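You operate a simulated robot arm through the tools that you are given. There is no shell and no other tool. Be economical: measure what you need, move in short steps, check, and stop when the job is done.

The job below is to be done with a simulated two-armed robot. You get a single attempt, and the scene is never put back.

Task
On the top of the bottling bench, fold the blue cloth in half.

It is judged by the outcome, as a careful person would: the job done as asked, and still so three seconds after it is handed in. It fails if anything else is knocked over, pushed out of place, dropped, spilled or broken. Flat cloth is picked up by pressing the open fingertips on it (5 to 10 N) and closing them slowly along it; thin cloth reads only 2 to 8 mm in the jaws.

Robot
Two 7-joint arms with two-finger grippers on one trunk, on a base that drives. Base frame: it is fixed to the floor where the robot stands at the start and does not move with it; the origin is under the middle of the robot, x ahead of it, y to its left, z up; the surface under the hand at the start is at about z = 880. Lengths are in mm, angles in degrees, forces in N, time in s.
The left shoulder is at the start at [51, 175, 1177], the right one opposite. With the tool pointing down near the work surface each hand reaches from about 240 to 860 mm from the robot's upright axis, wherever it stands, measured 20 degrees to its own side. Places, roughly: top of the bottling bench [600, -200, 900]. Payload 2.94 kg a hand.
The tool frame of a hand sits at the grasp point between the pads (the TCP): z along the fingers, y along the line on which they close. The tips reach 30 mm beyond it. The gripper opens to 138 mm. The gripper's body begins 109 mm behind the TCP.
Orientation is that of the tool frame in the base frame, as a unit quaternion [w, x, y, z]. With the fingers straight down and closing along the base's y, the tool's x points along the base's -x, its y along +y and its z along -z.

Tools
- The arms move only by the tool move_arm. It takes "left_plan", "right_plan" or both (then of equal length, played together; a hand with none holds still); each is a list of rows, each a list of 7 numbers: the shift along the tool's x, y, z in units of 20 mm (1.0 is 20 mm), then the turn, a rotation vector about the tool's x, y, z in units of 8 degrees (1.0 is 8 degrees), then the opening, from 0 (shut) to 1 (fully open). In form: [[tx, ty, tz, wx, wy, wz, grip], ...]. A call has 1 to 10 rows; each row shifts and turns the commanded pose from where the row before left it, along the tool's axes as they then stand. A call with a number of a shift or a turn outside -1 to 1 is refused whole. Each row takes 0.2 s and may step no farther than 50 mm and 8.6 degrees from the row before; otherwise, or with a gripper value out of range, the whole call is refused. Where a pose cannot be reached the arm comes as near as it can. A force on the tool above 40 N (or 10 N above the force at the start of the call, whichever is more), or a blocked arm, ends the call early, and 0.2 s more pass. Each finger halts on what it meets, pressing with about 43 N; the grip force reading is that of the motor and also rises with nothing between the fingers. The clock runs only during rows and for 0.2 s after the last one: add rows that do not move to give the fingers time. It gives the time, the measured TCP pose, the force on the tool (base axes), the opening and the grip force at its end, in the units of the frame above (readings bear some noise), with the torque about the TCP (base axes, N m) and any sound that the robot's microphone picked up.
- Cameras (640 x 400 px; columns grow to the right, rows downward): "scene" is now at [123.6, -0.3, 1625.5]; the picture's right is [0.01, -1.00, -0.00], its down [-0.89, -0.01, -0.46] and it looks along [0.46, 0.01, -0.89] (base axes); focal length 245 px, centre (320, 200). "left" rides on the left gripper at [71, -19, -146] in its tool frame; the picture's right is [0.26, 0.97, 0.00], its down [-0.85, 0.23, -0.48] and it looks along [-0.46, 0.12, 0.88] (tool axes); focal length 280 px, centre (320, 200). "right" rides on the right gripper at [71, 19, -146] in its tool frame; the picture's right is [-0.26, 0.96, 0.00], its down [-0.85, -0.23, -0.48] and it looks along [-0.46, -0.12, 0.88] (tool axes); focal length 280 px, centre (320, 200). There is no depth. A picture from a camera that has moved, and an enlarged one, comes with that camera's place and axes in the base frame and with its lens. The place of the scene camera against the robot may be out by one fixed shift of up to 18 mm in any direction.
- camera(camera): a new picture of that camera. No time passes.
- slide_trunk(by): slides the trunk up (or, below 0, down) by that many mm; the arms and the scene camera ride with it, the base frame stays. It gives what a move gives, with no picture.
- steer(legs): drives the robot by 1 to 6 legs, each [ahead, turn to the left] in mm and degrees, along the robot's own axes; the way and the turn of a leg run together, so that a leg with both is an arc; at most 1500 mm and 180 degrees a leg. The arms and the cameras ride along, it lands a little off, and it stops where it bumps. It gives what a move gives.
- turn_head(pan, tilt): turns the head with the scene camera to pan (to the left, within 120 degrees either way) and tilt (down, from -29 to 69), counted from straight ahead of the robot. It gives what a move gives.
- inspect(camera, box): a new picture of the part [left, top, right, bottom] of that camera's present view, enlarged. No time passes.
- sign_off(): hands the job in; it is judged then, once.

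Go step by step. Nothing tells you exact positions but the pictures and the camera data: compare them with the known pose of the tool, close in by small moves and look again before you grip or let go. The budget is 120 turns and 100 pictures, counting those below and the enlarged ones. Unless the task says otherwise, let go and move clear before handing in, and close with one line.

The tools are called after "Emit:" by a JSON object that holds its "fn" and its "kwargs". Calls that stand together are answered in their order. move_arm: Moves the arms, as the interface text tells. Its arguments: {"type":"object","properties":{"left_plan":{"type":"array","items":{"type":"array","items":{"type":"number"}}},"right_plan":{"type":"array","items":{"type":"array","items":{"type":"number"}}}},"required":[]} The other tools are called the same way: slide_trunk (by) slides the trunk up or down; steer (legs) drives the base; turn_head (pan, tilt) turns the head that bears the scene camera; camera (camera) takes a picture; inspect (camera, box) takes an enlarged picture of a part of a camera's view; sign_off () hands the job in.

At the start:

```text
t: 0.0
left_position: [510.4, -4.8, 1028.2]
left_ee_rot: [0.0, 0.0, 1.0, 0.0]
left_ft_force: [-0.8, 1.0, 0.1]
left_torque: [-0.01, -0.02, 0.0]
left_gripper_width: 138.2
left_finger_force: 0.1
right_position: [379.5, -342.1, 1047.9]
right_ee_rot: [0.0, 0.0, 1.0, 0.0]
right_ft_force: [0.3, -0.7, -0.3]
right_torque: [0.0, 0.01, 0.0]
right_gripper_width: 138.0
right_finger_force: 0.2
trunk travel left (down, up): [-350.0, 384.0]
robot x, y, heading: [0.2, 2.2, 0.0]
head pan, tilt: [0.8, 62.9]
```

scene: 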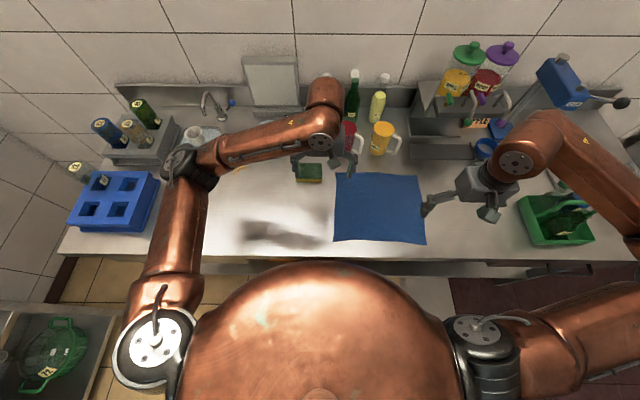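
right: 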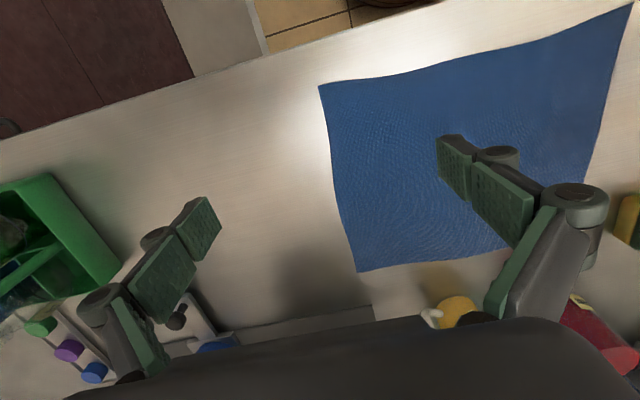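
left: 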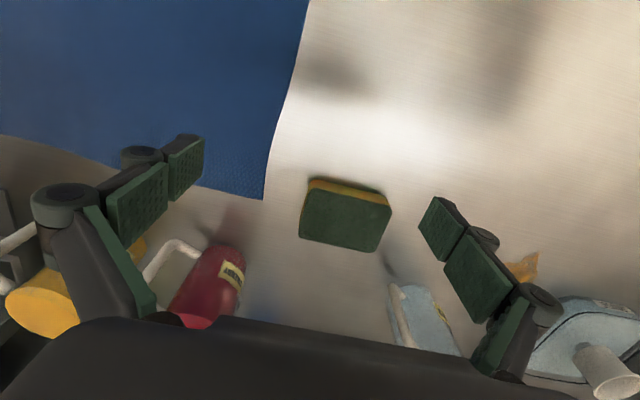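

The cloth looks about 295 mm (y) by 260 mm (x). I put the near corners at about (342,-332) and (348,-37), and the far corners at about (602,-344) and (610,-50). I'll bring both hands over the near corners, then fold near edge to far edge.

Emit:
{"fn": "move_arm", "kwargs": {"left_plan": [[0.93, -0.42, 0.42, 0, 0, 0, 0.22], [0.93, -0.42, 0.42, 0, 0, 0, 0.22], [0.93, -0.42, 0.42, 0, 0, 0, 0.22], [0.93, -0.42, 0.42, 0, 0, 0, 0.22], [0.93, -0.42, 0.42, 0, 0, 0, 0.22], [0.93, -0.42, 0.42, 0, 0, 0, 0.22], [0.93, -0.42, 0.42, 0, 0, 0, 0.22], [0.93, -0.42, 0.42, 0, 0, 0, 0.22], [0, 0, 0, 0, 0, 0, 0.22]], "right_plan": [[0.14, 0.28, 0.55, 0, 0, 0, 0.22], [0.14, 0.28, 0.55, 0, 0, 0, 0.22], [0.14, 0.28, 0.55, 0, 0, 0, 0.22], [0.14, 0.28, 0.55, 0, 0, 0, 0.22], [0.14, 0.28, 0.55, 0, 0, 0, 0.22], [0.14, 0.28, 0.55, 0, 0, 0, 0.22], [0.14, 0.28, 0.55, 0, 0, 0, 0.22], [0.14, 0.28, 0.55, 0, 0, 0, 0.22], [0, 0, 0, 0, 0, 0, 0.22]]}}

Emit:
{"fn": "camera", "kwargs": {"camera": "left"}}

Emit:
{"fn": "camera", "kwargs": {"camera": "right"}}

Emit:
{"fn": "camera", "kwargs": {"camera": "scene"}}

```text
t: 2.0
left_position: [357.5, -69.5, 960.2]
left_ee_rot: [0.0, 0.0, 1.0, 0.0]
left_ft_force: [0.1, -0.2, 0.6]
left_torque: [-0.03, 0.04, 0.0]
left_gripper_width: 30.5
left_finger_force: 0.1
right_position: [357.9, -297.8, 960.1]
right_ee_rot: [-0.001, 0.0, 1.0, 0.0]
right_ft_force: [1.7, 0.6, 0.0]
right_torque: [0.02, 0.01, 0.01]
right_gripper_width: 30.4
right_finger_force: 0.0
trunk travel left (down, up): [-350.0, 384.0]
robot x, y, heading: [-1.0, -1.5, 0.0]
head pan, tilt: [0.8, 62.9]
```

```text
96 pictures are left
camera left: at [287.6, -89.3, 1105.3], right [-0.26, 0.96, 0.0], down [0.85, 0.23, 0.48], along [0.46, 0.12, -0.88], focal length 280 px, centre (320, 200)
```

left: 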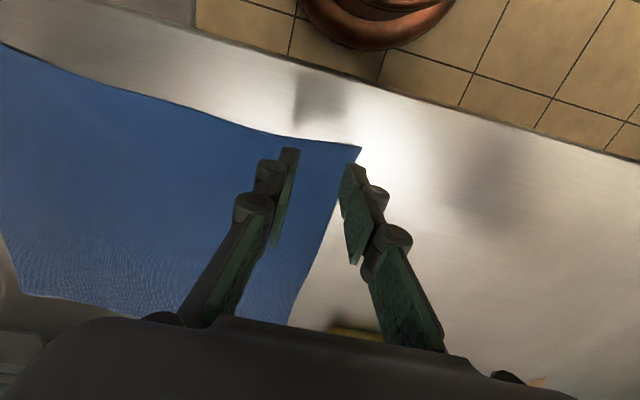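

```text
95 pictures are left
camera right: at [285.4, -278.6, 1106.8], right [0.26, 0.96, 0.0], down [0.85, -0.23, 0.48], along [0.46, -0.12, -0.88], focal length 280 px, centre (320, 200)
```

right: 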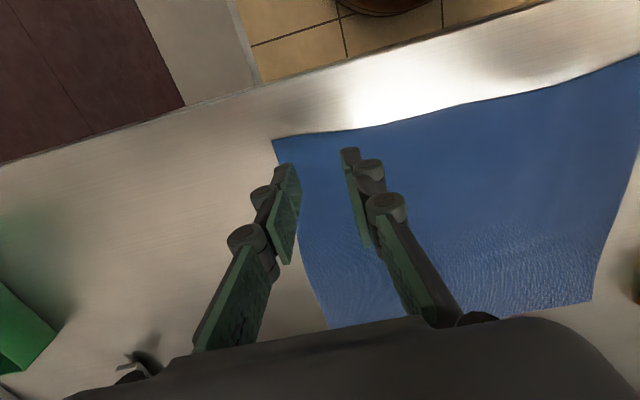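

```text
94 pictures are left
camera scene: at [123.7, 0.1, 1625.5], right [0.01, -1.0, 0.0], down [-0.89, -0.01, -0.46], along [0.46, 0.01, -0.89], focal length 245 px, centre (320, 200)
```

scene: 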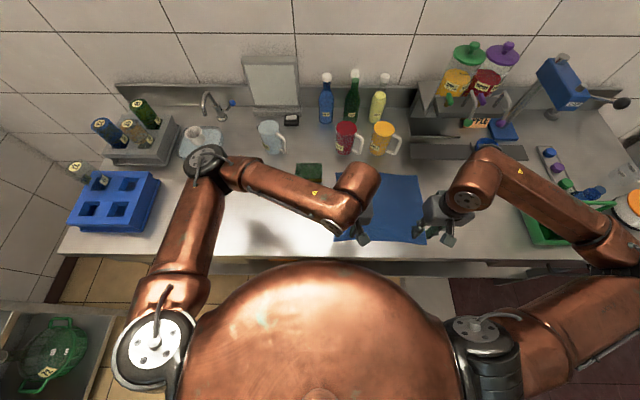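

Both hands are placed well, and the left one needs about 12 mm more inward because the edge is curved. I'll descend to just above the cloth.

Emit:
{"fn": "move_arm", "kwargs": {"left_plan": [[-0.2, 0, 0.65, 0, 0, 0, 0.22], [-0.2, 0, 0.65, 0, 0, 0, 0.22], [-0.2, 0, 0.65, 0, 0, 0, 0.22], [0, 0, 0.15, 0, 0, 0, 0.22], [0, 0, 0, 0, 0, 0, 0.22]], "right_plan": [[0, 0, 0.65, 0, 0, 0, 0.22], [0, 0, 0.65, 0, 0, 0, 0.22], [0, 0, 0.65, 0, 0, 0, 0.22], [0, 0, 0.15, 0, 0, 0, 0.22], [0, 0, 0, 0, 0, 0, 0.22]]}}

Emit:
{"fn": "camera", "kwargs": {"camera": "left"}}

Emit:
{"fn": "camera", "kwargs": {"camera": "right"}}

```text
t: 3.2
left_position: [371.4, -71.7, 917.6]
left_ee_rot: [0.0, -0.001, 1.0, 0.0]
left_ft_force: [0.5, -0.4, 0.1]
left_torque: [-0.01, 0.0, 0.01]
left_gripper_width: 30.5
left_finger_force: 0.0
right_position: [357.0, -297.2, 917.1]
right_ee_rot: [0.0, 0.0, 1.0, 0.0]
right_ft_force: [-0.6, -0.3, 0.0]
right_torque: [0.0, 0.01, 0.0]
right_gripper_width: 30.5
right_finger_force: 0.0
trunk travel left (down, up): [-350.0, 384.0]
robot x, y, heading: [1.9, -2.7, 0.0]
head pan, tilt: [0.8, 62.9]
```

```text
93 pictures are left
camera left: at [302.1, -90.8, 1061.9], right [-0.26, 0.97, 0.0], down [0.85, 0.23, 0.48], along [0.46, 0.12, -0.88], focal length 280 px, centre (320, 200)
```

left: 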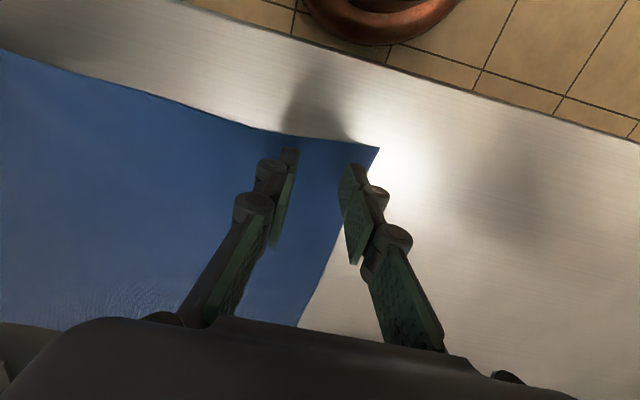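

```text
92 pictures are left
camera right: at [284.0, -277.8, 1064.1], right [0.26, 0.96, 0.0], down [0.85, -0.23, 0.48], along [0.46, -0.12, -0.88], focal length 280 px, centre (320, 200)
```

right: 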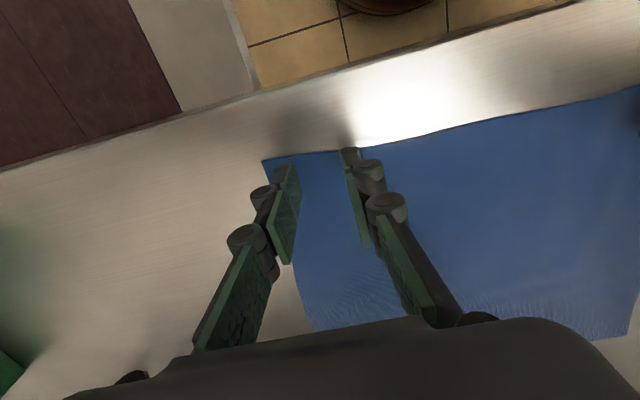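

The left tips are on the cloth just inside the edge, and the right hand needs about 7 mm more inward. Then I'll lower until I feel contact.

Emit:
{"fn": "move_arm", "kwargs": {"left_plan": [[0, 0, 0.1, 0, 0, 0, 0.22], [0, 0, 0.1, 0, 0, 0, 0.22], [0, 0, 0.1, 0, 0, 0, 0.22], [0, 0, 0.1, 0, 0, 0, 0.22], [0, 0, 0, 0, 0, 0, 0.22]], "right_plan": [[-0.35, 0, 0, 0, 0, 0, 0.22], [0, 0, 0.1, 0, 0, 0, 0.22], [0, 0, 0.15, 0, 0, 0, 0.22], [0, 0, 0.15, 0, 0, 0, 0.22], [0, 0, 0, 0, 0, 0, 0.22]]}}

```text
t: 4.4
left_position: [374.1, -71.1, 910.5]
left_ee_rot: [0.001, 0.0, 1.0, 0.0]
left_ft_force: [-1.2, 0.6, 7.1]
left_torque: [0.09, 0.03, 0.02]
left_gripper_width: 30.3
left_finger_force: 0.1
right_position: [363.7, -296.4, 911.7]
right_ee_rot: [0.0, 0.0, 1.0, 0.001]
right_ft_force: [1.9, -1.9, 5.9]
right_torque: [-0.02, -0.02, 0.01]
right_gripper_width: 30.3
right_finger_force: 0.0
trunk travel left (down, up): [-350.0, 384.0]
robot x, y, heading: [1.1, -1.6, -0.1]
head pan, tilt: [0.8, 62.9]
```

Both hands press at 6–7 N. I'll close slowly.

Emit:
{"fn": "move_arm", "kwargs": {"left_plan": [[0, 0, 0, 0, 0, 0, 0.195], [0, 0, 0, 0, 0, 0, 0.17], [0, 0, 0, 0, 0, 0, 0.145], [0, 0, 0, 0, 0, 0, 0.12], [0, 0, 0, 0, 0, 0, 0.095], [0, 0, 0, 0, 0, 0, 0.07], [0, 0, 0, 0, 0, 0, 0.045], [0, 0, 0, 0, 0, 0, 0.02], [0, 0, 0, 0, 0, 0, 0], [0, 0, 0, 0, 0, 0, 0]], "right_plan": [[0, 0, 0, 0, 0, 0, 0.195], [0, 0, 0, 0, 0, 0, 0.17], [0, 0, 0, 0, 0, 0, 0.145], [0, 0, 0, 0, 0, 0, 0.12], [0, 0, 0, 0, 0, 0, 0.095], [0, 0, 0, 0, 0, 0, 0.07], [0, 0, 0, 0, 0, 0, 0.045], [0, 0, 0, 0, 0, 0, 0.02], [0, 0, 0, 0, 0, 0, 0], [0, 0, 0, 0, 0, 0, 0]]}}

Emit:
{"fn": "camera", "kwargs": {"camera": "left"}}

Emit:
{"fn": "camera", "kwargs": {"camera": "right"}}

```text
t: 6.6
left_position: [372.6, -71.2, 910.9]
left_ee_rot: [-0.001, 0.0, 1.0, 0.0]
left_ft_force: [0.6, 0.2, 0.3]
left_torque: [-0.01, 0.0, 0.05]
left_gripper_width: 5.6
left_finger_force: 34.7
right_position: [362.6, -296.9, 909.6]
right_ee_rot: [0.0, 0.0, 1.0, 0.0]
right_ft_force: [0.0, 0.8, 0.3]
right_torque: [0.0, 0.01, 0.01]
right_gripper_width: 0.1
right_finger_force: 28.0
trunk travel left (down, up): [-350.0, 384.0]
robot x, y, heading: [-1.2, 0.7, -0.1]
head pan, tilt: [0.8, 62.9]
```

```text
91 pictures are left
camera left: at [303.1, -90.7, 1055.0], right [-0.26, 0.97, 0.0], down [0.85, 0.23, 0.48], along [0.46, 0.12, -0.88], focal length 280 px, centre (320, 200)
```

left: 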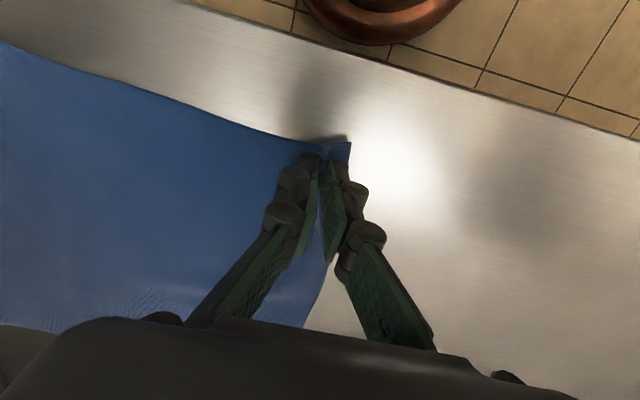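

```text
90 pictures are left
camera right: at [291.3, -277.6, 1056.6], right [0.26, 0.96, 0.0], down [0.85, -0.23, 0.48], along [0.46, -0.12, -0.88], focal length 280 px, centre (320, 200)
```

right: 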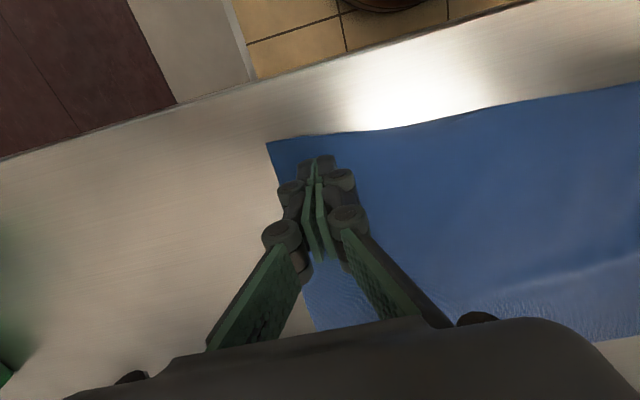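

The left hand has the cloth (5.6 mm) but the right missed it (0.1 mm). I'll retry the right with a firmer press.

Emit:
{"fn": "move_arm", "kwargs": {"right_plan": [[0, 0, -0.3, 0, 0, 0, 0], [0, 0, 0, 0, 0, 0, 0.1], [0, 0, 0, 0, 0, 0, 0.22], [0, 0, 0, 0, 0, 0, 0.22], [0, 0, 0.15, 0, 0, 0, 0.22], [0, 0, 0.15, 0, 0, 0, 0.22], [0, 0, 0.05, 0, 0, 0, 0.22], [0, 0, 0, 0, 0, 0, 0.22]]}}

```text
t: 8.4
left_position: [373.4, -69.7, 911.2]
left_ee_rot: [0.002, 0.0, 1.0, 0.0]
left_ft_force: [-0.1, 0.6, 0.2]
left_torque: [-0.03, -0.01, 0.03]
left_gripper_width: 5.6
left_finger_force: 34.2
right_position: [363.2, -296.0, 910.4]
right_ee_rot: [0.002, 0.001, 1.0, -0.002]
right_ft_force: [-1.1, -4.6, 35.4]
right_torque: [-0.51, 0.15, 0.03]
right_gripper_width: 30.8
right_finger_force: 0.4
trunk travel left (down, up): [-350.0, 384.0]
robot x, y, heading: [1.0, -2.2, -0.1]
head pan, tilt: [0.8, 62.9]
```

35 N is too hard, so I'll ease off a little.

Emit:
{"fn": "move_arm", "kwargs": {"right_plan": [[0, 0, -0.04, 0, 0, 0, 0.22], [0, 0, 0, 0, 0, 0, 0.22]]}}

```text
t: 9.0
left_position: [372.8, -71.0, 910.5]
left_ee_rot: [0.001, 0.0, 1.0, -0.001]
left_ft_force: [0.5, -0.3, -1.0]
left_torque: [-0.01, 0.02, 0.01]
left_gripper_width: 5.6
left_finger_force: 34.4
right_position: [363.6, -295.3, 909.3]
right_ee_rot: [0.002, 0.001, 1.0, 0.0]
right_ft_force: [2.0, -4.3, 34.8]
right_torque: [-0.62, 0.05, 0.03]
right_gripper_width: 31.2
right_finger_force: 0.9
trunk travel left (down, up): [-350.0, 384.0]
robot x, y, heading: [-3.2, -3.9, -0.3]
head pan, tilt: [0.8, 62.9]
```

Emit:
{"fn": "move_arm", "kwargs": {"right_plan": [[0, 0, -0.08, 0, 0, 0, 0.22], [0, 0, 0, 0, 0, 0, 0.22]]}}

```text
t: 9.6
left_position: [373.6, -70.4, 910.2]
left_ee_rot: [0.0, 0.0, 1.0, 0.0]
left_ft_force: [-0.1, 0.4, -0.2]
left_torque: [-0.02, 0.02, 0.02]
left_gripper_width: 5.8
left_finger_force: 34.3
right_position: [364.0, -296.1, 910.2]
right_ee_rot: [-0.001, 0.0, 1.0, 0.0]
right_ft_force: [1.2, -3.0, 14.9]
right_torque: [-0.27, -0.01, 0.03]
right_gripper_width: 30.4
right_finger_force: 0.1
trunk travel left (down, up): [-350.0, 384.0]
robot x, y, heading: [0.7, -0.7, -0.3]
head pan, tilt: [0.8, 62.9]
```

The press is still 15 N, so I'll ease by another 0.5 mm and then close slowly.

Emit:
{"fn": "move_arm", "kwargs": {"right_plan": [[0, 0, -0.03, 0, 0, 0, 0.22], [0, 0, 0, 0, 0, 0, 0.22]]}}

```text
t: 10.2
left_position: [374.1, -70.6, 909.7]
left_ee_rot: [0.0, 0.0, 1.0, 0.0]
left_ft_force: [0.6, -1.0, -0.4]
left_torque: [0.01, 0.0, 0.01]
left_gripper_width: 5.6
left_finger_force: 33.6
right_position: [362.7, -296.6, 910.0]
right_ee_rot: [-0.002, 0.0, 1.0, 0.001]
right_ft_force: [-0.1, 0.4, 0.4]
right_torque: [-0.01, -0.03, 0.0]
right_gripper_width: 30.2
right_finger_force: 0.0
trunk travel left (down, up): [-350.0, 384.0]
robot x, y, heading: [2.2, -0.4, -0.1]
head pan, tilt: [0.8, 62.9]
```

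Emit:
{"fn": "move_arm", "kwargs": {"right_plan": [[0, 0, 0.02, 0, 0, 0, 0.22], [0, 0, 0, 0, 0, 0, 0.22]]}}

```text
t: 10.8
left_position: [373.7, -69.1, 909.0]
left_ee_rot: [-0.001, 0.0, 1.0, -0.001]
left_ft_force: [0.9, -0.4, -0.7]
left_torque: [0.03, 0.0, 0.02]
left_gripper_width: 5.7
left_finger_force: 34.2
right_position: [363.1, -297.0, 911.2]
right_ee_rot: [0.001, 0.0, 1.0, 0.0]
right_ft_force: [0.3, 0.5, 0.0]
right_torque: [-0.04, -0.01, -0.01]
right_gripper_width: 30.3
right_finger_force: 0.0
trunk travel left (down, up): [-350.0, 384.0]
robot x, y, heading: [-2.5, 0.6, -0.1]
head pan, tilt: [0.8, 62.9]
```

Emit:
{"fn": "move_arm", "kwargs": {"right_plan": [[0, 0, 0.02, 0, 0, 0, 0.22], [0, 0, 0, 0, 0, 0, 0.22]]}}

```text
t: 11.4
left_position: [373.7, -71.3, 909.1]
left_ee_rot: [0.0, -0.001, 1.0, 0.0]
left_ft_force: [-0.1, -1.2, 0.3]
left_torque: [0.02, 0.02, 0.0]
left_gripper_width: 5.6
left_finger_force: 34.3
right_position: [363.5, -298.1, 911.9]
right_ee_rot: [0.0, 0.0, 1.0, 0.0]
right_ft_force: [-1.0, -0.2, 1.3]
right_torque: [-0.03, 0.0, 0.03]
right_gripper_width: 30.2
right_finger_force: 0.7
trunk travel left (down, up): [-350.0, 384.0]
robot x, y, heading: [-0.9, -2.9, -0.1]
head pan, tilt: [0.8, 62.9]
```

Contact is just beginning. I'll press slightly more and close slowly in the same call.

Emit:
{"fn": "move_arm", "kwargs": {"right_plan": [[0, 0, 0.04, 0, 0, 0, 0.22], [0, 0, 0, 0, 0, 0, 0.22]]}}

```text
t: 12.0
left_position: [373.9, -70.4, 909.6]
left_ee_rot: [0.0, 0.0, 1.0, 0.0]
left_ft_force: [0.3, 0.2, -0.4]
left_torque: [-0.01, 0.01, -0.01]
left_gripper_width: 5.6
left_finger_force: 33.6
right_position: [362.7, -297.0, 911.7]
right_ee_rot: [0.001, 0.001, 1.0, 0.0]
right_ft_force: [0.6, -3.9, 14.0]
right_torque: [-0.31, 0.01, 0.04]
right_gripper_width: 30.9
right_finger_force: 0.1
trunk travel left (down, up): [-350.0, 384.0]
robot x, y, heading: [-1.2, -1.1, -0.1]
head pan, tilt: [0.8, 62.9]
```

Emit:
{"fn": "move_arm", "kwargs": {"right_plan": [[0, 0, -0.01, 0, 0, 0, 0.2], [0, 0, 0, 0, 0, 0, 0.175], [0, 0, 0, 0, 0, 0, 0.15], [0, 0, 0, 0, 0, 0, 0.125], [0, 0, 0, 0, 0, 0, 0.1], [0, 0, 0, 0, 0, 0, 0.075], [0, 0, 0, 0, 0, 0, 0.05], [0, 0, 0, 0, 0, 0, 0.025], [0, 0, 0, 0, 0, 0, 0], [0, 0, 0, 0, 0, 0, 0]]}}

Emit:
{"fn": "camera", "kwargs": {"camera": "right"}}

```text
t: 14.2
left_position: [372.6, -70.5, 909.9]
left_ee_rot: [0.0, 0.0, 1.0, 0.0]
left_ft_force: [0.2, -0.1, -0.5]
left_torque: [-0.05, 0.01, 0.0]
left_gripper_width: 5.7
left_finger_force: 33.9
right_position: [362.5, -295.5, 909.9]
right_ee_rot: [0.0, 0.001, 1.0, 0.0]
right_ft_force: [-1.0, 0.2, -0.5]
right_torque: [-0.01, 0.0, 0.01]
right_gripper_width: 0.0
right_finger_force: 28.4
trunk travel left (down, up): [-350.0, 384.0]
robot x, y, heading: [1.8, 2.1, 0.1]
head pan, tilt: [0.8, 62.9]
```

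```text
89 pictures are left
camera right: at [291.0, -277.4, 1056.1], right [0.26, 0.96, 0.0], down [0.85, -0.23, 0.48], along [0.46, -0.12, -0.88], focal length 280 px, centre (320, 200)
```

right: 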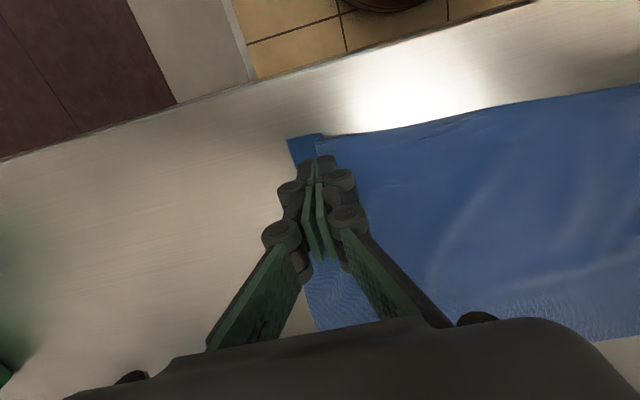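

The cloth bunched but slipped free as the press faded. I'll retry, feeding down slightly while closing.

Emit:
{"fn": "move_arm", "kwargs": {"right_plan": [[0, 0, -0.4, 0, 0, 0, 0], [0, 0, 0, 0, 0, 0, 0.1], [0, 0, 0, 0, 0, 0, 0.26], [0, 0, 0, 0, 0, 0, 0.26], [0, 0, 0.2, 0, 0, 0, 0.26], [0, 0, 0.15, 0, 0, 0, 0.26], [0, 0, 0, 0, 0, 0, 0.26]]}}

Emit:
{"fn": "camera", "kwargs": {"camera": "right"}}

```text
t: 15.8
left_position: [372.6, -71.0, 910.8]
left_ee_rot: [0.0, 0.0, 1.0, 0.0]
left_ft_force: [-1.2, -0.4, 0.7]
left_torque: [0.01, 0.03, 0.01]
left_gripper_width: 5.9
left_finger_force: 34.3
right_position: [365.1, -298.3, 909.3]
right_ee_rot: [0.001, 0.0, 1.0, 0.001]
right_ft_force: [-0.1, 0.2, 3.7]
right_torque: [0.03, -0.03, -0.05]
right_gripper_width: 35.9
right_finger_force: 0.1
trunk travel left (down, up): [-350.0, 384.0]
robot x, y, heading: [-3.2, -1.5, -0.1]
head pan, tilt: [0.8, 62.9]
```

```text
88 pictures are left
camera right: at [291.5, -278.3, 1057.3], right [0.26, 0.96, 0.0], down [0.85, -0.23, 0.48], along [0.46, -0.12, -0.88], focal length 280 px, centre (320, 200)
```

right: 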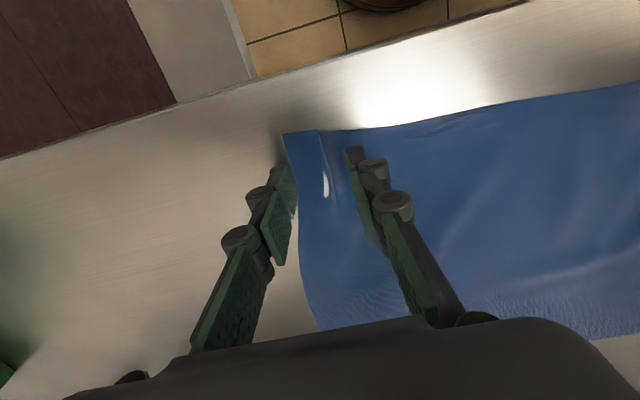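

The outer finger sits at the cloth's side edge now, so I'll shift the right hand 12 mm inward and press again.

Emit:
{"fn": "move_arm", "kwargs": {"right_plan": [[0, 0, -0.35, 0, 0, 0, 0.26], [0, 0.6, 0, 0, 0, 0, 0.24], [0, 0, 0, 0, 0, 0, 0.24], [0, 0, 0.2, 0, 0, 0, 0.24], [0, 0, 0.15, 0, 0, 0, 0.24], [0, 0, 0, 0, 0, 0, 0.24]]}}

Emit:
{"fn": "camera", "kwargs": {"camera": "right"}}

```text
t: 17.2
left_position: [373.3, -71.6, 910.1]
left_ee_rot: [0.0, 0.0, 1.0, 0.0]
left_ft_force: [-0.2, -0.5, 0.2]
left_torque: [-0.02, -0.02, 0.0]
left_gripper_width: 5.9
left_finger_force: 34.2
right_position: [364.2, -284.5, 910.5]
right_ee_rot: [0.001, 0.0, 1.0, -0.001]
right_ft_force: [1.1, -0.5, 8.7]
right_torque: [-0.21, -0.06, 0.02]
right_gripper_width: 33.5
right_finger_force: 0.4
trunk travel left (down, up): [-350.0, 384.0]
robot x, y, heading: [1.0, -0.8, 0.2]
head pan, tilt: [0.8, 62.9]
```

```text
87 pictures are left
camera right: at [290.9, -265.9, 1057.3], right [0.26, 0.96, 0.0], down [0.85, -0.23, 0.48], along [0.46, -0.12, -0.88], focal length 280 px, centre (320, 200)
```

right: 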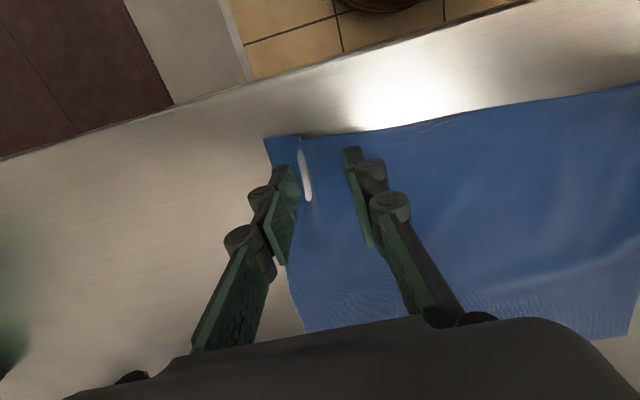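

The press is 8.7 N with both fingers on the cloth. I'll close slowly with a slight downward feed.

Emit:
{"fn": "move_arm", "kwargs": {"right_plan": [[0, 0, 0.01, 0, 0, 0, 0.21], [0, 0, 0.01, 0, 0, 0, 0.18], [0, 0, 0.01, 0, 0, 0, 0.15], [0, 0, 0.01, 0, 0, 0, 0.125], [0, 0, 0.01, 0, 0, 0, 0.1], [0, 0, 0, 0, 0, 0, 0.075], [0, 0, 0, 0, 0, 0, 0.05], [0, 0, 0, 0, 0, 0, 0.025], [0, 0, 0, 0, 0, 0, 0], [0, 0, 0, 0, 0, 0, 0]]}}

Emit:
{"fn": "camera", "kwargs": {"camera": "right"}}

```text
t: 19.4
left_position: [373.0, -71.8, 910.7]
left_ee_rot: [0.0, 0.0, 1.0, 0.001]
left_ft_force: [0.8, -0.4, -0.6]
left_torque: [0.0, -0.02, 0.0]
left_gripper_width: 5.4
left_finger_force: 34.2
right_position: [361.8, -285.7, 910.9]
right_ee_rot: [0.0, 0.0, 1.0, 0.0]
right_ft_force: [0.4, -2.0, -1.0]
right_torque: [-0.03, -0.09, -0.01]
right_gripper_width: 4.7
right_finger_force: 42.4
trunk travel left (down, up): [-350.0, 384.0]
robot x, y, heading: [1.9, 0.7, -0.1]
head pan, tilt: [0.8, 62.9]
```

```text
86 pictures are left
camera right: at [290.2, -265.8, 1056.6], right [0.26, 0.96, 0.0], down [0.85, -0.23, 0.48], along [0.46, -0.12, -0.88], focal length 280 px, centre (320, 200)
```

right: 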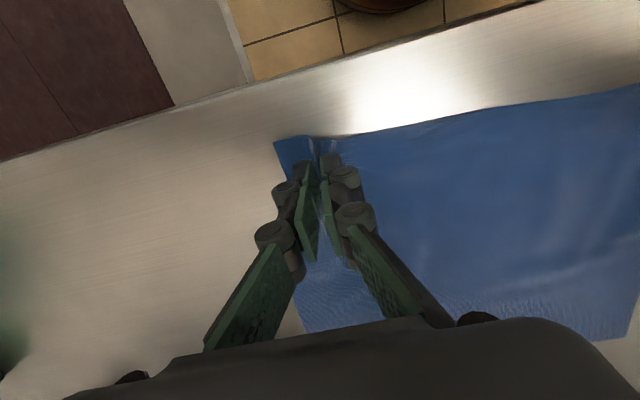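

Both corners are held (5.4 and 4.7 mm). I'll lift gently together and look.

Emit:
{"fn": "move_arm", "kwargs": {"left_plan": [[0, 0, -0.5, 0, 0, 0, 0], [-0.2, 0, -0.7, 0, 0, 0, 0], [-0.4, 0, -0.8, 0, 0, 0, 0], [-0.6, 0, -0.8, 0, 0, 0, 0], [-0.6, 0, -0.7, 0, 0, 0, 0], [0, 0, 0, 0, 0, 0, 0]], "right_plan": [[0, 0, -0.5, 0, 0, 0, 0], [-0.2, 0, -0.7, 0, 0, 0, 0], [-0.4, 0, -0.8, 0, 0, 0, 0], [-0.6, 0, -0.8, 0, 0, 0, 0], [-0.6, 0, -0.7, 0, 0, 0, 0], [0, 0, 0, 0, 0, 0, 0]]}}

Emit:
{"fn": "camera", "kwargs": {"camera": "right"}}

Emit:
{"fn": "camera", "kwargs": {"camera": "left"}}

Emit:
{"fn": "inspect", "kwargs": {"camera": "scene", "box": [280, 120, 480, 245]}}

```text
t: 20.8
left_position: [408.5, -71.8, 979.5]
left_ee_rot: [0.0, 0.001, 1.0, 0.0]
left_ft_force: [0.1, 0.0, 1.1]
left_torque: [-0.02, -0.01, -0.02]
left_gripper_width: 5.9
left_finger_force: 34.3
right_position: [400.1, -287.0, 980.4]
right_ee_rot: [0.0, 0.0, 1.0, 0.0]
right_ft_force: [-0.4, -0.3, -0.1]
right_torque: [0.03, -0.03, -0.01]
right_gripper_width: 0.1
right_finger_force: 28.3
trunk travel left (down, up): [-350.0, 384.0]
robot x, y, heading: [1.3, 0.3, 0.1]
head pan, tilt: [0.8, 62.9]
```

```text
85 pictures are left
camera right: at [328.2, -268.3, 1126.9], right [0.26, 0.96, 0.0], down [0.85, -0.23, 0.48], along [0.46, -0.12, -0.88], focal length 280 px, centre (320, 200)
```

right: 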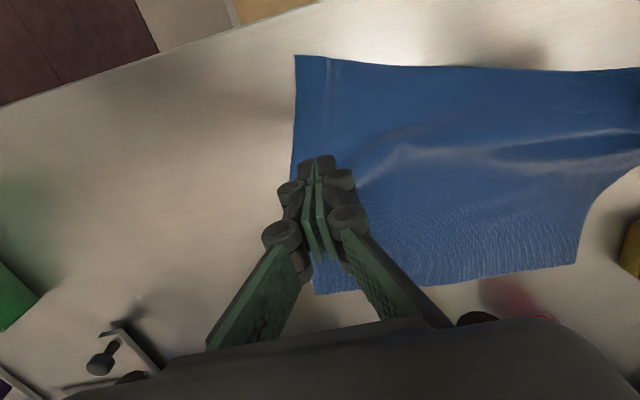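

```text
84 pictures are left
camera left: at [337.9, -91.1, 1124.4], right [-0.26, 0.96, 0.0], down [0.85, 0.23, 0.48], along [0.46, 0.13, -0.88], focal length 280 px, centre (320, 200)
```

left: 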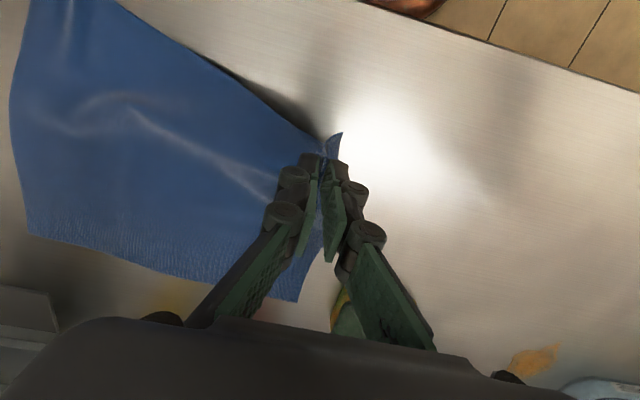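

```text
3.20 times, centred on (380, 182) of scene
camera zoom: at [123.5, -0.5, 1625.5], right [0.01, -1.0, 0.0], down [-0.89, -0.01, -0.46], along [0.46, 0.01, -0.89], focal length 785 px, centre (128, 256)
```

zoom: 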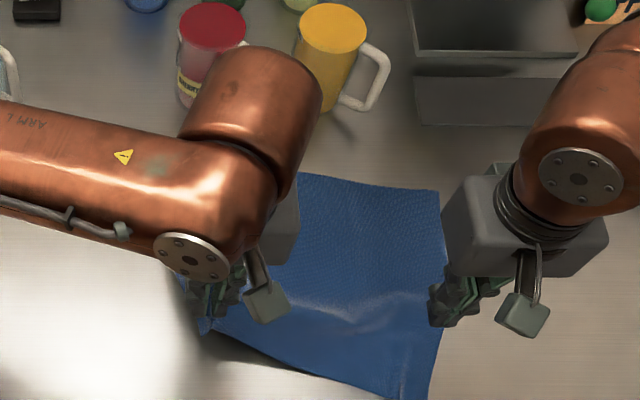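

The right hand slipped but the left still holds. I'll lay the left corner back down, still gripped, move the right hand clear and upward, and look again.

Emit:
{"fn": "move_arm", "kwargs": {"left_plan": [[0.6, 0, 0.7, 0, 0, 0, 0], [0.6, 0, 0.8, 0, 0, 0, 0], [0.4, 0, 0.8, 0, 0, 0, 0], [0.2, 0.1, 0.7, 0, 0, 0, 0], [0.1, 0.3, 0.3, 0, 0, 0, 0], [0, 0, 0, 0, 0, 0, 0]], "right_plan": [[0.6, 0, -0.5, 0, 0, 0, 0], [0.6, 0, -0.5, 0, 0, 0, 0.1], [0.6, 0, -0.5, 0, 0, 0, 0.22], [0.6, 0, -0.4, 0, 0, 0, 0.26], [0, 0, 0, 0, 0, 0, 0.26], [0, 0, 0, 0, 0, 0, 0.26]]}}

Emit:
{"fn": "camera", "kwargs": {"camera": "right"}}

```text
t: 22.2
left_position: [370.6, -63.6, 915.1]
left_ee_rot: [0.001, 0.0, 1.0, 0.0]
left_ft_force: [-0.4, -0.5, -0.4]
left_torque: [0.0, 0.01, 0.03]
left_gripper_width: 5.6
left_finger_force: 33.8
right_position: [350.8, -285.8, 1018.5]
right_ee_rot: [0.0, -0.001, 1.0, -0.001]
right_ft_force: [-0.5, 0.2, -0.4]
right_torque: [-0.02, -0.02, 0.01]
right_gripper_width: 36.1
right_finger_force: 0.0
trunk travel left (down, up): [-350.0, 384.0]
robot x, y, heading: [0.1, -0.3, 0.1]
head pan, tilt: [0.8, 62.9]
```

```text
82 pictures are left
camera right: at [278.9, -266.6, 1164.8], right [0.26, 0.96, 0.0], down [0.85, -0.23, 0.48], along [0.46, -0.12, -0.88], focal length 280 px, centre (320, 200)
```

right: 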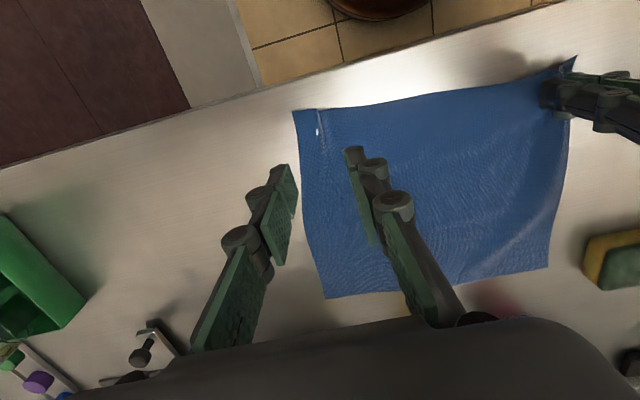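

The near-right corner is now at about (325,-305). I'll regrasp there with a wider opening for a taller pinch, centring the hand near (347,-271).

Emit:
{"fn": "move_arm", "kwargs": {"right_plan": [[0.1, 0.35, 0.8, 0, 0, 0, 0.31], [0.1, 0.35, 0.8, 0, 0, 0, 0.31], [0, 0, 0.9, 0, 0, 0, 0.31], [0, 0, 0.9, 0, 0, 0, 0.31], [0, 0, 0.9, 0, 0, 0, 0.31], [0, 0, 0.7, 0, 0, 0, 0.31], [0, 0, 0, 0, 0, 0, 0.31]]}}

Emit:
{"fn": "camera", "kwargs": {"camera": "right"}}

```text
t: 23.8
left_position: [371.8, -63.0, 914.4]
left_ee_rot: [0.001, 0.0, 1.0, 0.001]
left_ft_force: [-0.5, -0.6, 0.0]
left_torque: [0.02, -0.03, 0.02]
left_gripper_width: 5.6
left_finger_force: 34.1
right_position: [346.1, -272.5, 918.0]
right_ee_rot: [0.0, -0.001, 1.0, 0.0]
right_ft_force: [0.2, 0.3, -0.4]
right_torque: [0.0, 0.0, -0.01]
right_gripper_width: 42.9
right_finger_force: 0.1
trunk travel left (down, up): [-350.0, 384.0]
robot x, y, heading: [0.8, 1.8, 0.0]
head pan, tilt: [0.8, 62.9]
```

```text
81 pictures are left
camera right: at [273.9, -253.6, 1063.5], right [0.26, 0.96, 0.0], down [0.85, -0.23, 0.48], along [0.46, -0.12, -0.88], focal length 280 px, centre (320, 200)
```

right: 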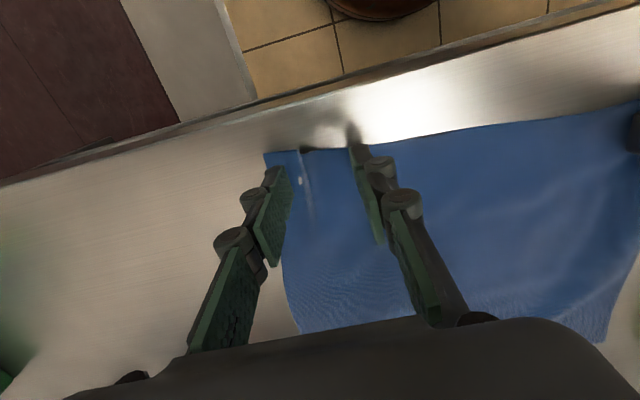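

Both fingers sit slightly too close to the edges. I'll shift 8 mm in x and 7 mm in y inward, then press.

Emit:
{"fn": "move_arm", "kwargs": {"right_plan": [[-0.4, 0.35, 0, 0, 0, 0, 0.31], [0, 0, 0.15, 0, 0, 0, 0.31], [0, 0, 0.15, 0, 0, 0, 0.31], [0, 0, 0.05, 0, 0, 0, 0.31], [0, 0, 0, 0, 0, 0, 0.31]]}}

Emit:
{"fn": "camera", "kwargs": {"camera": "right"}}

```text
t: 25.0
left_position: [370.1, -64.1, 914.2]
left_ee_rot: [0.0, 0.0, 1.0, 0.0]
left_ft_force: [0.4, -0.5, -0.6]
left_torque: [-0.02, -0.02, 0.0]
left_gripper_width: 5.9
left_finger_force: 34.4
right_position: [354.9, -264.7, 910.5]
right_ee_rot: [0.0, 0.0, 1.0, 0.0]
right_ft_force: [-1.3, -1.3, 11.5]
right_torque: [-0.16, 0.11, 0.02]
right_gripper_width: 43.3
right_finger_force: 0.8
trunk travel left (down, up): [-350.0, 384.0]
robot x, y, heading: [2.0, -2.2, -0.2]
head pan, tilt: [0.8, 62.9]
```

```text
80 pictures are left
camera right: at [281.9, -245.2, 1057.3], right [0.26, 0.96, 0.0], down [0.85, -0.23, 0.48], along [0.46, -0.13, -0.88], focal length 280 px, centre (320, 200)
```

right: 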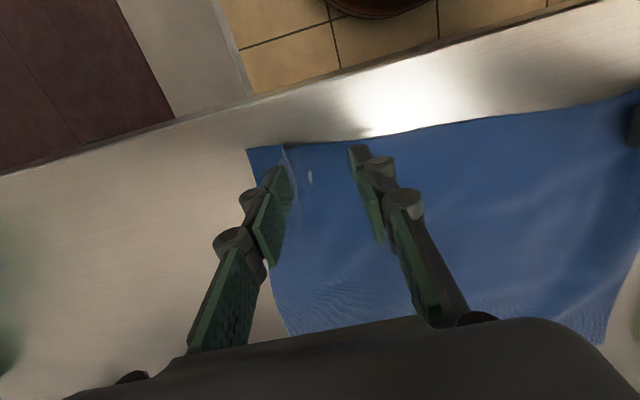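

The placement is good and the press is 11 N. I'll close slowly with a slight feed.

Emit:
{"fn": "move_arm", "kwargs": {"right_plan": [[0, 0, 0.01, 0, 0, 0, 0.28], [0, 0, 0.01, 0, 0, 0, 0.25], [0, 0, 0.01, 0, 0, 0, 0.22], [0, 0, 0.01, 0, 0, 0, 0.19], [0, 0, 0, 0, 0, 0, 0.16], [0, 0, 0.01, 0, 0, 0, 0.13], [0, 0, 0, 0, 0, 0, 0.1], [0, 0, 0, 0, 0, 0, 0.07]]}}

Emit:
{"fn": "camera", "kwargs": {"camera": "right"}}

```text
t: 26.8
left_position: [370.2, -65.7, 914.2]
left_ee_rot: [0.0, 0.0, 1.0, 0.0]
left_ft_force: [-0.5, -3.9, 0.1]
left_torque: [-0.12, 0.01, 0.02]
left_gripper_width: 5.4
left_finger_force: 33.8
right_position: [355.1, -263.6, 909.8]
right_ee_rot: [0.001, 0.0, 1.0, 0.001]
right_ft_force: [-0.5, 4.5, 8.1]
right_torque: [0.13, 0.06, 0.02]
right_gripper_width: 10.1
right_finger_force: 0.0
trunk travel left (down, up): [-350.0, 384.0]
robot x, y, heading: [-1.3, -0.8, 0.2]
head pan, tilt: [0.8, 62.9]
```

```text
79 pictures are left
camera right: at [282.0, -244.9, 1055.7], right [0.26, 0.96, 0.0], down [0.85, -0.23, 0.48], along [0.46, -0.12, -0.88], focal length 280 px, centre (320, 200)
```

right: 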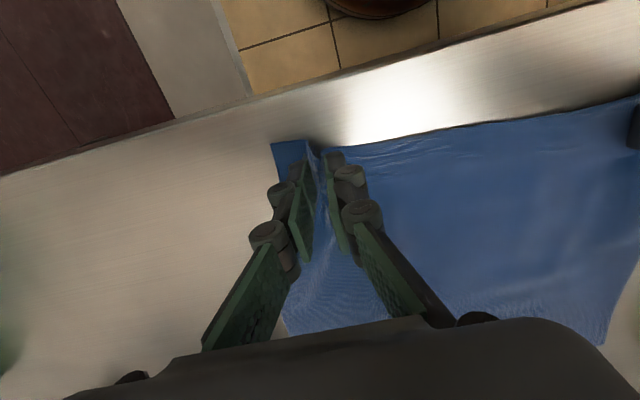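

A good ridge is standing between the fingers, but the cloth is pulled against the left hand. I'll ease the left hand 8 mm rightward while finishing the grip.

Emit:
{"fn": "move_arm", "kwargs": {"left_plan": [[0, -0.2, 0, 0, 0, 0, 0], [0, -0.2, 0, 0, 0, 0, 0], [0, 0, 0, 0, 0, 0, 0], [0, 0, 0, 0, 0, 0, 0], [0, 0, 0, 0, 0, 0, 0], [0, 0, 0, 0, 0, 0, 0]], "right_plan": [[0, 0, 0, 0, 0, 0, 0.07], [0, 0, 0, 0, 0, 0, 0.05], [0, 0, 0, 0, 0, 0, 0.03], [0, 0, 0, 0, 0, 0, 0.01], [0, 0, 0, 0, 0, 0, 0], [0, 0, 0, 0, 0, 0, 0]]}}

Emit:
{"fn": "camera", "kwargs": {"camera": "right"}}

```text
t: 28.2
left_position: [370.7, -72.1, 913.6]
left_ee_rot: [0.0, 0.0, 1.0, 0.0]
left_ft_force: [-0.1, -0.4, -0.6]
left_torque: [0.02, 0.01, 0.0]
left_gripper_width: 5.7
left_finger_force: 34.3
right_position: [355.3, -264.7, 909.5]
right_ee_rot: [0.0, 0.0, 1.0, 0.001]
right_ft_force: [-0.1, 1.0, -0.4]
right_torque: [0.03, 0.01, 0.02]
right_gripper_width: 6.8
right_finger_force: 35.0
trunk travel left (down, up): [-350.0, 384.0]
robot x, y, heading: [2.9, 1.5, 0.1]
head pan, tilt: [0.8, 62.9]
```

```text
78 pictures are left
camera right: at [282.3, -245.0, 1056.1], right [0.26, 0.96, 0.0], down [0.85, -0.23, 0.48], along [0.46, -0.12, -0.88], focal length 280 px, centre (320, 200)
```

right: 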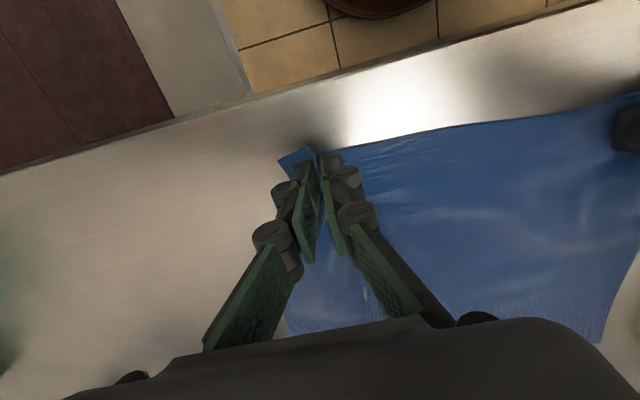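

The right grip now reads 6.8 mm. I'll do a slow test lift with both hands.

Emit:
{"fn": "move_arm", "kwargs": {"left_plan": [[0, 0, -0.3, 0, 0, 0, 0], [-0.1, 0, -0.4, 0, 0, 0, 0], [-0.2, 0, -0.5, 0, 0, 0, 0], [-0.3, 0, -0.5, 0, 0, 0, 0], [-0.3, 0, -0.5, 0, 0, 0, 0], [0, 0, 0, 0, 0, 0, 0]], "right_plan": [[0, 0, -0.3, 0, 0, 0, 0], [-0.1, 0, -0.4, 0, 0, 0, 0], [-0.2, 0, -0.5, 0, 0, 0, 0], [-0.3, 0, -0.5, 0, 0, 0, 0], [-0.3, 0, -0.5, 0, 0, 0, 0], [0, 0, 0, 0, 0, 0, 0]]}}

Emit:
{"fn": "camera", "kwargs": {"camera": "right"}}

Emit:
{"fn": "camera", "kwargs": {"camera": "left"}}

```text
t: 29.6
left_position: [389.8, -71.6, 957.9]
left_ee_rot: [0.0, 0.0, 1.0, 0.0]
left_ft_force: [-0.1, -0.2, 0.2]
left_torque: [0.0, 0.03, 0.0]
left_gripper_width: 5.4
left_finger_force: 34.1
right_position: [373.6, -262.9, 954.3]
right_ee_rot: [0.0, 0.0, 1.0, 0.0]
right_ft_force: [0.1, -2.5, 7.1]
right_torque: [-0.38, 0.14, 0.0]
right_gripper_width: 0.0
right_finger_force: 29.7
trunk travel left (down, up): [-350.0, 384.0]
robot x, y, heading: [-0.9, 1.3, 0.2]
head pan, tilt: [0.8, 62.9]
```

```text
77 pictures are left
camera right: at [302.3, -244.2, 1101.0], right [0.26, 0.96, 0.0], down [0.85, -0.23, 0.48], along [0.46, -0.12, -0.88], focal length 280 px, centre (320, 200)
```

right: 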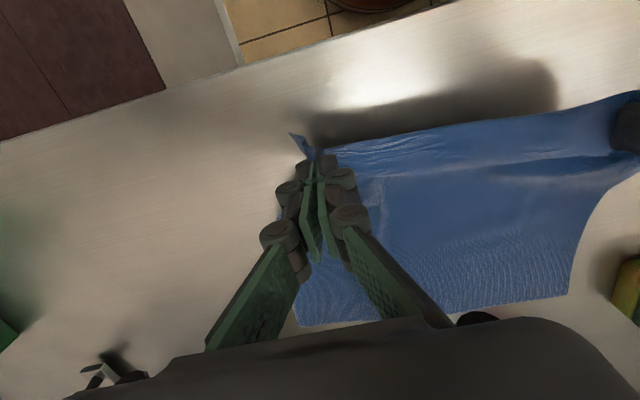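

```text
76 pictures are left
camera left: at [319.6, -91.5, 1103.4], right [-0.26, 0.97, 0.0], down [0.85, 0.23, 0.48], along [0.46, 0.12, -0.88], focal length 280 px, centre (320, 200)
```

left: 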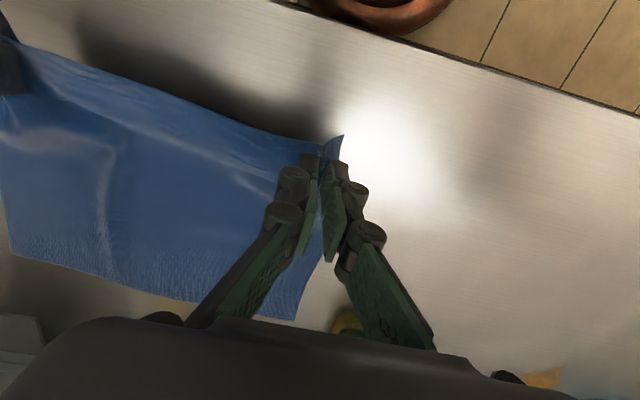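

The right reading fell to 0 mm, yet the cloth still appears lifted there. I'll look closer.

Emit:
{"fn": "inspect", "kwargs": {"camera": "right", "box": [250, 110, 410, 210]}}

Emit:
{"fn": "move_arm", "kwargs": {"right_plan": [[0, 0, 0, 0, 0, 0, 0]]}}

Emit:
{"fn": "inspect", "kwargs": {"camera": "right", "box": [250, 110, 410, 210]}}

```text
4.00 times, centred on (330, 160) of right
camera zoom: at [302.3, -244.2, 1101.0], right [0.26, 0.96, 0.0], down [0.85, -0.23, 0.48], along [0.46, -0.12, -0.88], focal length 1122 px, centre (280, 360)
```

zoom: 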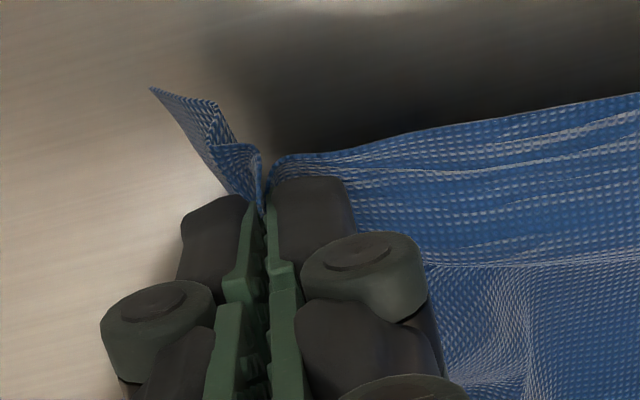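

```text
t: 30.0
left_position: [389.8, -73.6, 958.7]
left_ee_rot: [0.0, -0.001, 1.0, 0.0]
left_ft_force: [0.5, -0.4, 0.1]
left_torque: [0.03, 0.0, 0.0]
left_gripper_width: 5.7
left_finger_force: 34.4
right_position: [375.0, -263.5, 954.3]
right_ee_rot: [0.0, 0.001, 1.0, -0.001]
right_ft_force: [-0.6, 1.0, 3.6]
right_torque: [0.04, -0.02, -0.02]
right_gripper_width: 2.5
right_finger_force: 37.2
trunk travel left (down, up): [-350.0, 384.0]
robot x, y, heading: [-1.6, 0.1, 0.1]
head pan, tilt: [0.8, 62.9]
```

```text
4.00 times, centred on (330, 160) of right
camera zoom: at [302.2, -244.1, 1101.0], right [0.26, 0.96, 0.0], down [0.85, -0.23, 0.48], along [0.46, -0.12, -0.88], focal length 1122 px, centre (280, 360)
```

zoom: 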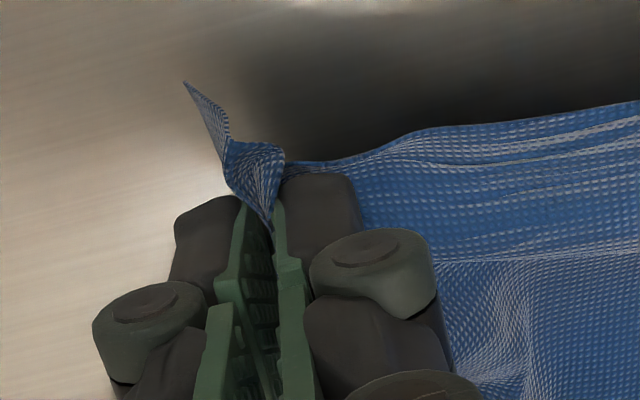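

It is still held, now reading 2.5 mm. I'll let it settle briefly and check again.

Emit:
{"fn": "move_arm", "kwargs": {"right_plan": [[0, 0, 0, 0, 0, 0, 0], [0, 0, 0, 0, 0, 0, 0], [0, 0, 0, 0, 0, 0, 0]]}}

Emit:
{"fn": "inspect", "kwargs": {"camera": "right", "box": [250, 110, 410, 210]}}

```text
t: 30.8
left_position: [388.7, -72.0, 958.0]
left_ee_rot: [0.0, 0.0, 1.0, 0.0]
left_ft_force: [1.2, 0.8, -0.9]
left_torque: [-0.01, -0.01, -0.02]
left_gripper_width: 5.9
left_finger_force: 34.0
right_position: [375.4, -263.5, 955.5]
right_ee_rot: [0.0, 0.0, 1.0, 0.001]
right_ft_force: [0.2, 0.3, -1.7]
right_torque: [0.05, -0.02, -0.03]
right_gripper_width: 5.3
right_finger_force: 42.5
trunk travel left (down, up): [-350.0, 384.0]
robot x, y, heading: [3.8, -1.1, 0.2]
head pan, tilt: [0.8, 62.9]
```

```text
4.00 times, centred on (330, 160) of right
camera zoom: at [302.1, -244.0, 1101.1], right [0.26, 0.96, 0.0], down [0.85, -0.23, 0.48], along [0.46, -0.12, -0.88], focal length 1122 px, centre (280, 360)
```

zoom: 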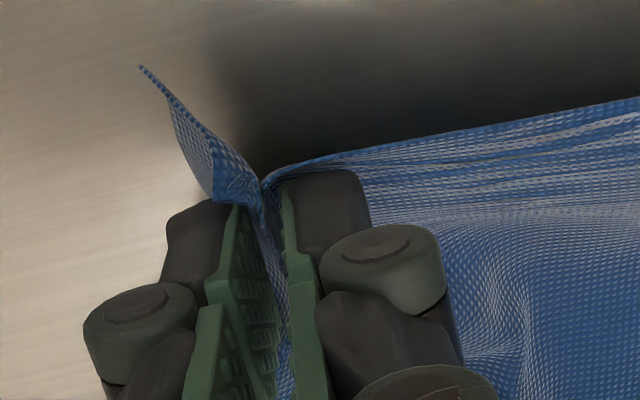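

The right hand now holds the cloth well inside the jaws (5.3 mm). I'll carry both corners slowly up and over the fold line.

Emit:
{"fn": "move_arm", "kwargs": {"left_plan": [[-0.6, -0.05, -0.5, 0, 0, 0, 0], [-0.7, -0.06, -0.5, 0, 0, 0, 0], [-0.7, -0.06, -0.4, 0, 0, 0, 0], [-0.7, -0.06, -0.3, 0, 0, 0, 0], [-0.7, -0.06, -0.2, 0, 0, 0, 0], [-0.7, -0.06, 0, 0, 0, 0, 0], [0, 0, 0, 0, 0, 0, 0]], "right_plan": [[-0.6, -0.1, -0.5, 0, 0, 0, 0], [-0.7, -0.1, -0.5, 0, 0, 0, 0], [-0.7, -0.1, -0.4, 0, 0, 0, 0], [-0.7, -0.1, -0.3, 0, 0, 0, 0], [-0.7, -0.1, -0.2, 0, 0, 0, 0], [-0.7, -0.1, 0, 0, 0, 0, 0], [0, 0, 0, 0, 0, 0, 0]]}}

Emit:
{"fn": "camera", "kwargs": {"camera": "right"}}

Emit:
{"fn": "camera", "kwargs": {"camera": "left"}}

Emit:
{"fn": "inspect", "kwargs": {"camera": "scene", "box": [280, 120, 480, 245]}}

```text
t: 32.4
left_position: [470.6, -79.8, 996.6]
left_ee_rot: [0.001, 0.001, 1.0, 0.0]
left_ft_force: [0.2, -0.3, 0.0]
left_torque: [-0.02, 0.0, 0.03]
left_gripper_width: 5.7
left_finger_force: 33.9
right_position: [455.5, -276.6, 993.1]
right_ee_rot: [0.0, 0.0, 1.0, 0.0]
right_ft_force: [-0.7, 0.3, -2.2]
right_torque: [0.03, -0.04, 0.0]
right_gripper_width: 5.5
right_finger_force: 33.1
trunk travel left (down, up): [-350.0, 384.0]
robot x, y, heading: [-1.4, -4.0, 0.3]
head pan, tilt: [0.8, 62.9]
```

```text
72 pictures are left
camera right: at [383.9, -257.6, 1139.0], right [0.26, 0.96, 0.0], down [0.85, -0.23, 0.48], along [0.46, -0.12, -0.88], focal length 280 px, centre (320, 200)
```

right: 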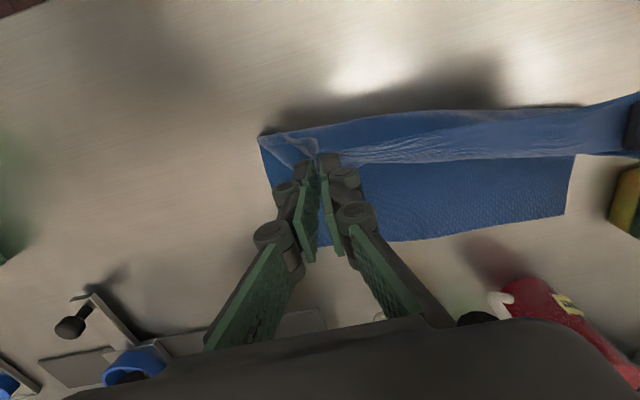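

```text
71 pictures are left
camera left: at [400.6, -99.3, 1142.6], right [-0.26, 0.97, 0.0], down [0.85, 0.23, 0.48], along [0.46, 0.12, -0.88], focal length 280 px, centre (320, 200)
```

left: 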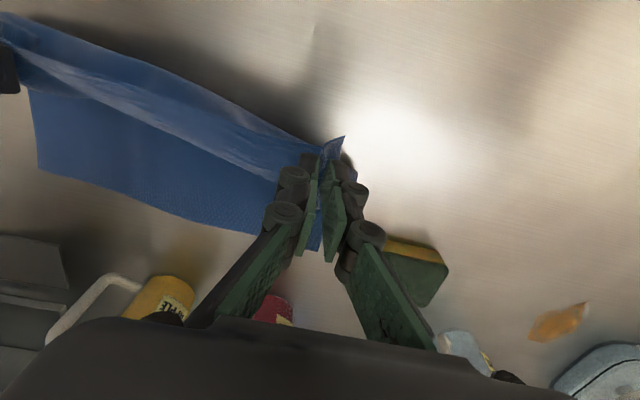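

```text
3.20 times, centred on (380, 182) of scene
camera zoom: at [123.1, -0.1, 1625.6], right [0.01, -1.0, 0.0], down [-0.89, -0.01, -0.46], along [0.46, 0.01, -0.89], focal length 785 px, centre (128, 256)
```

zoom: 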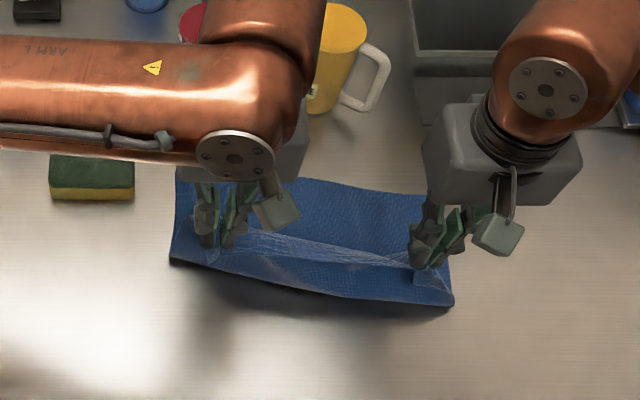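

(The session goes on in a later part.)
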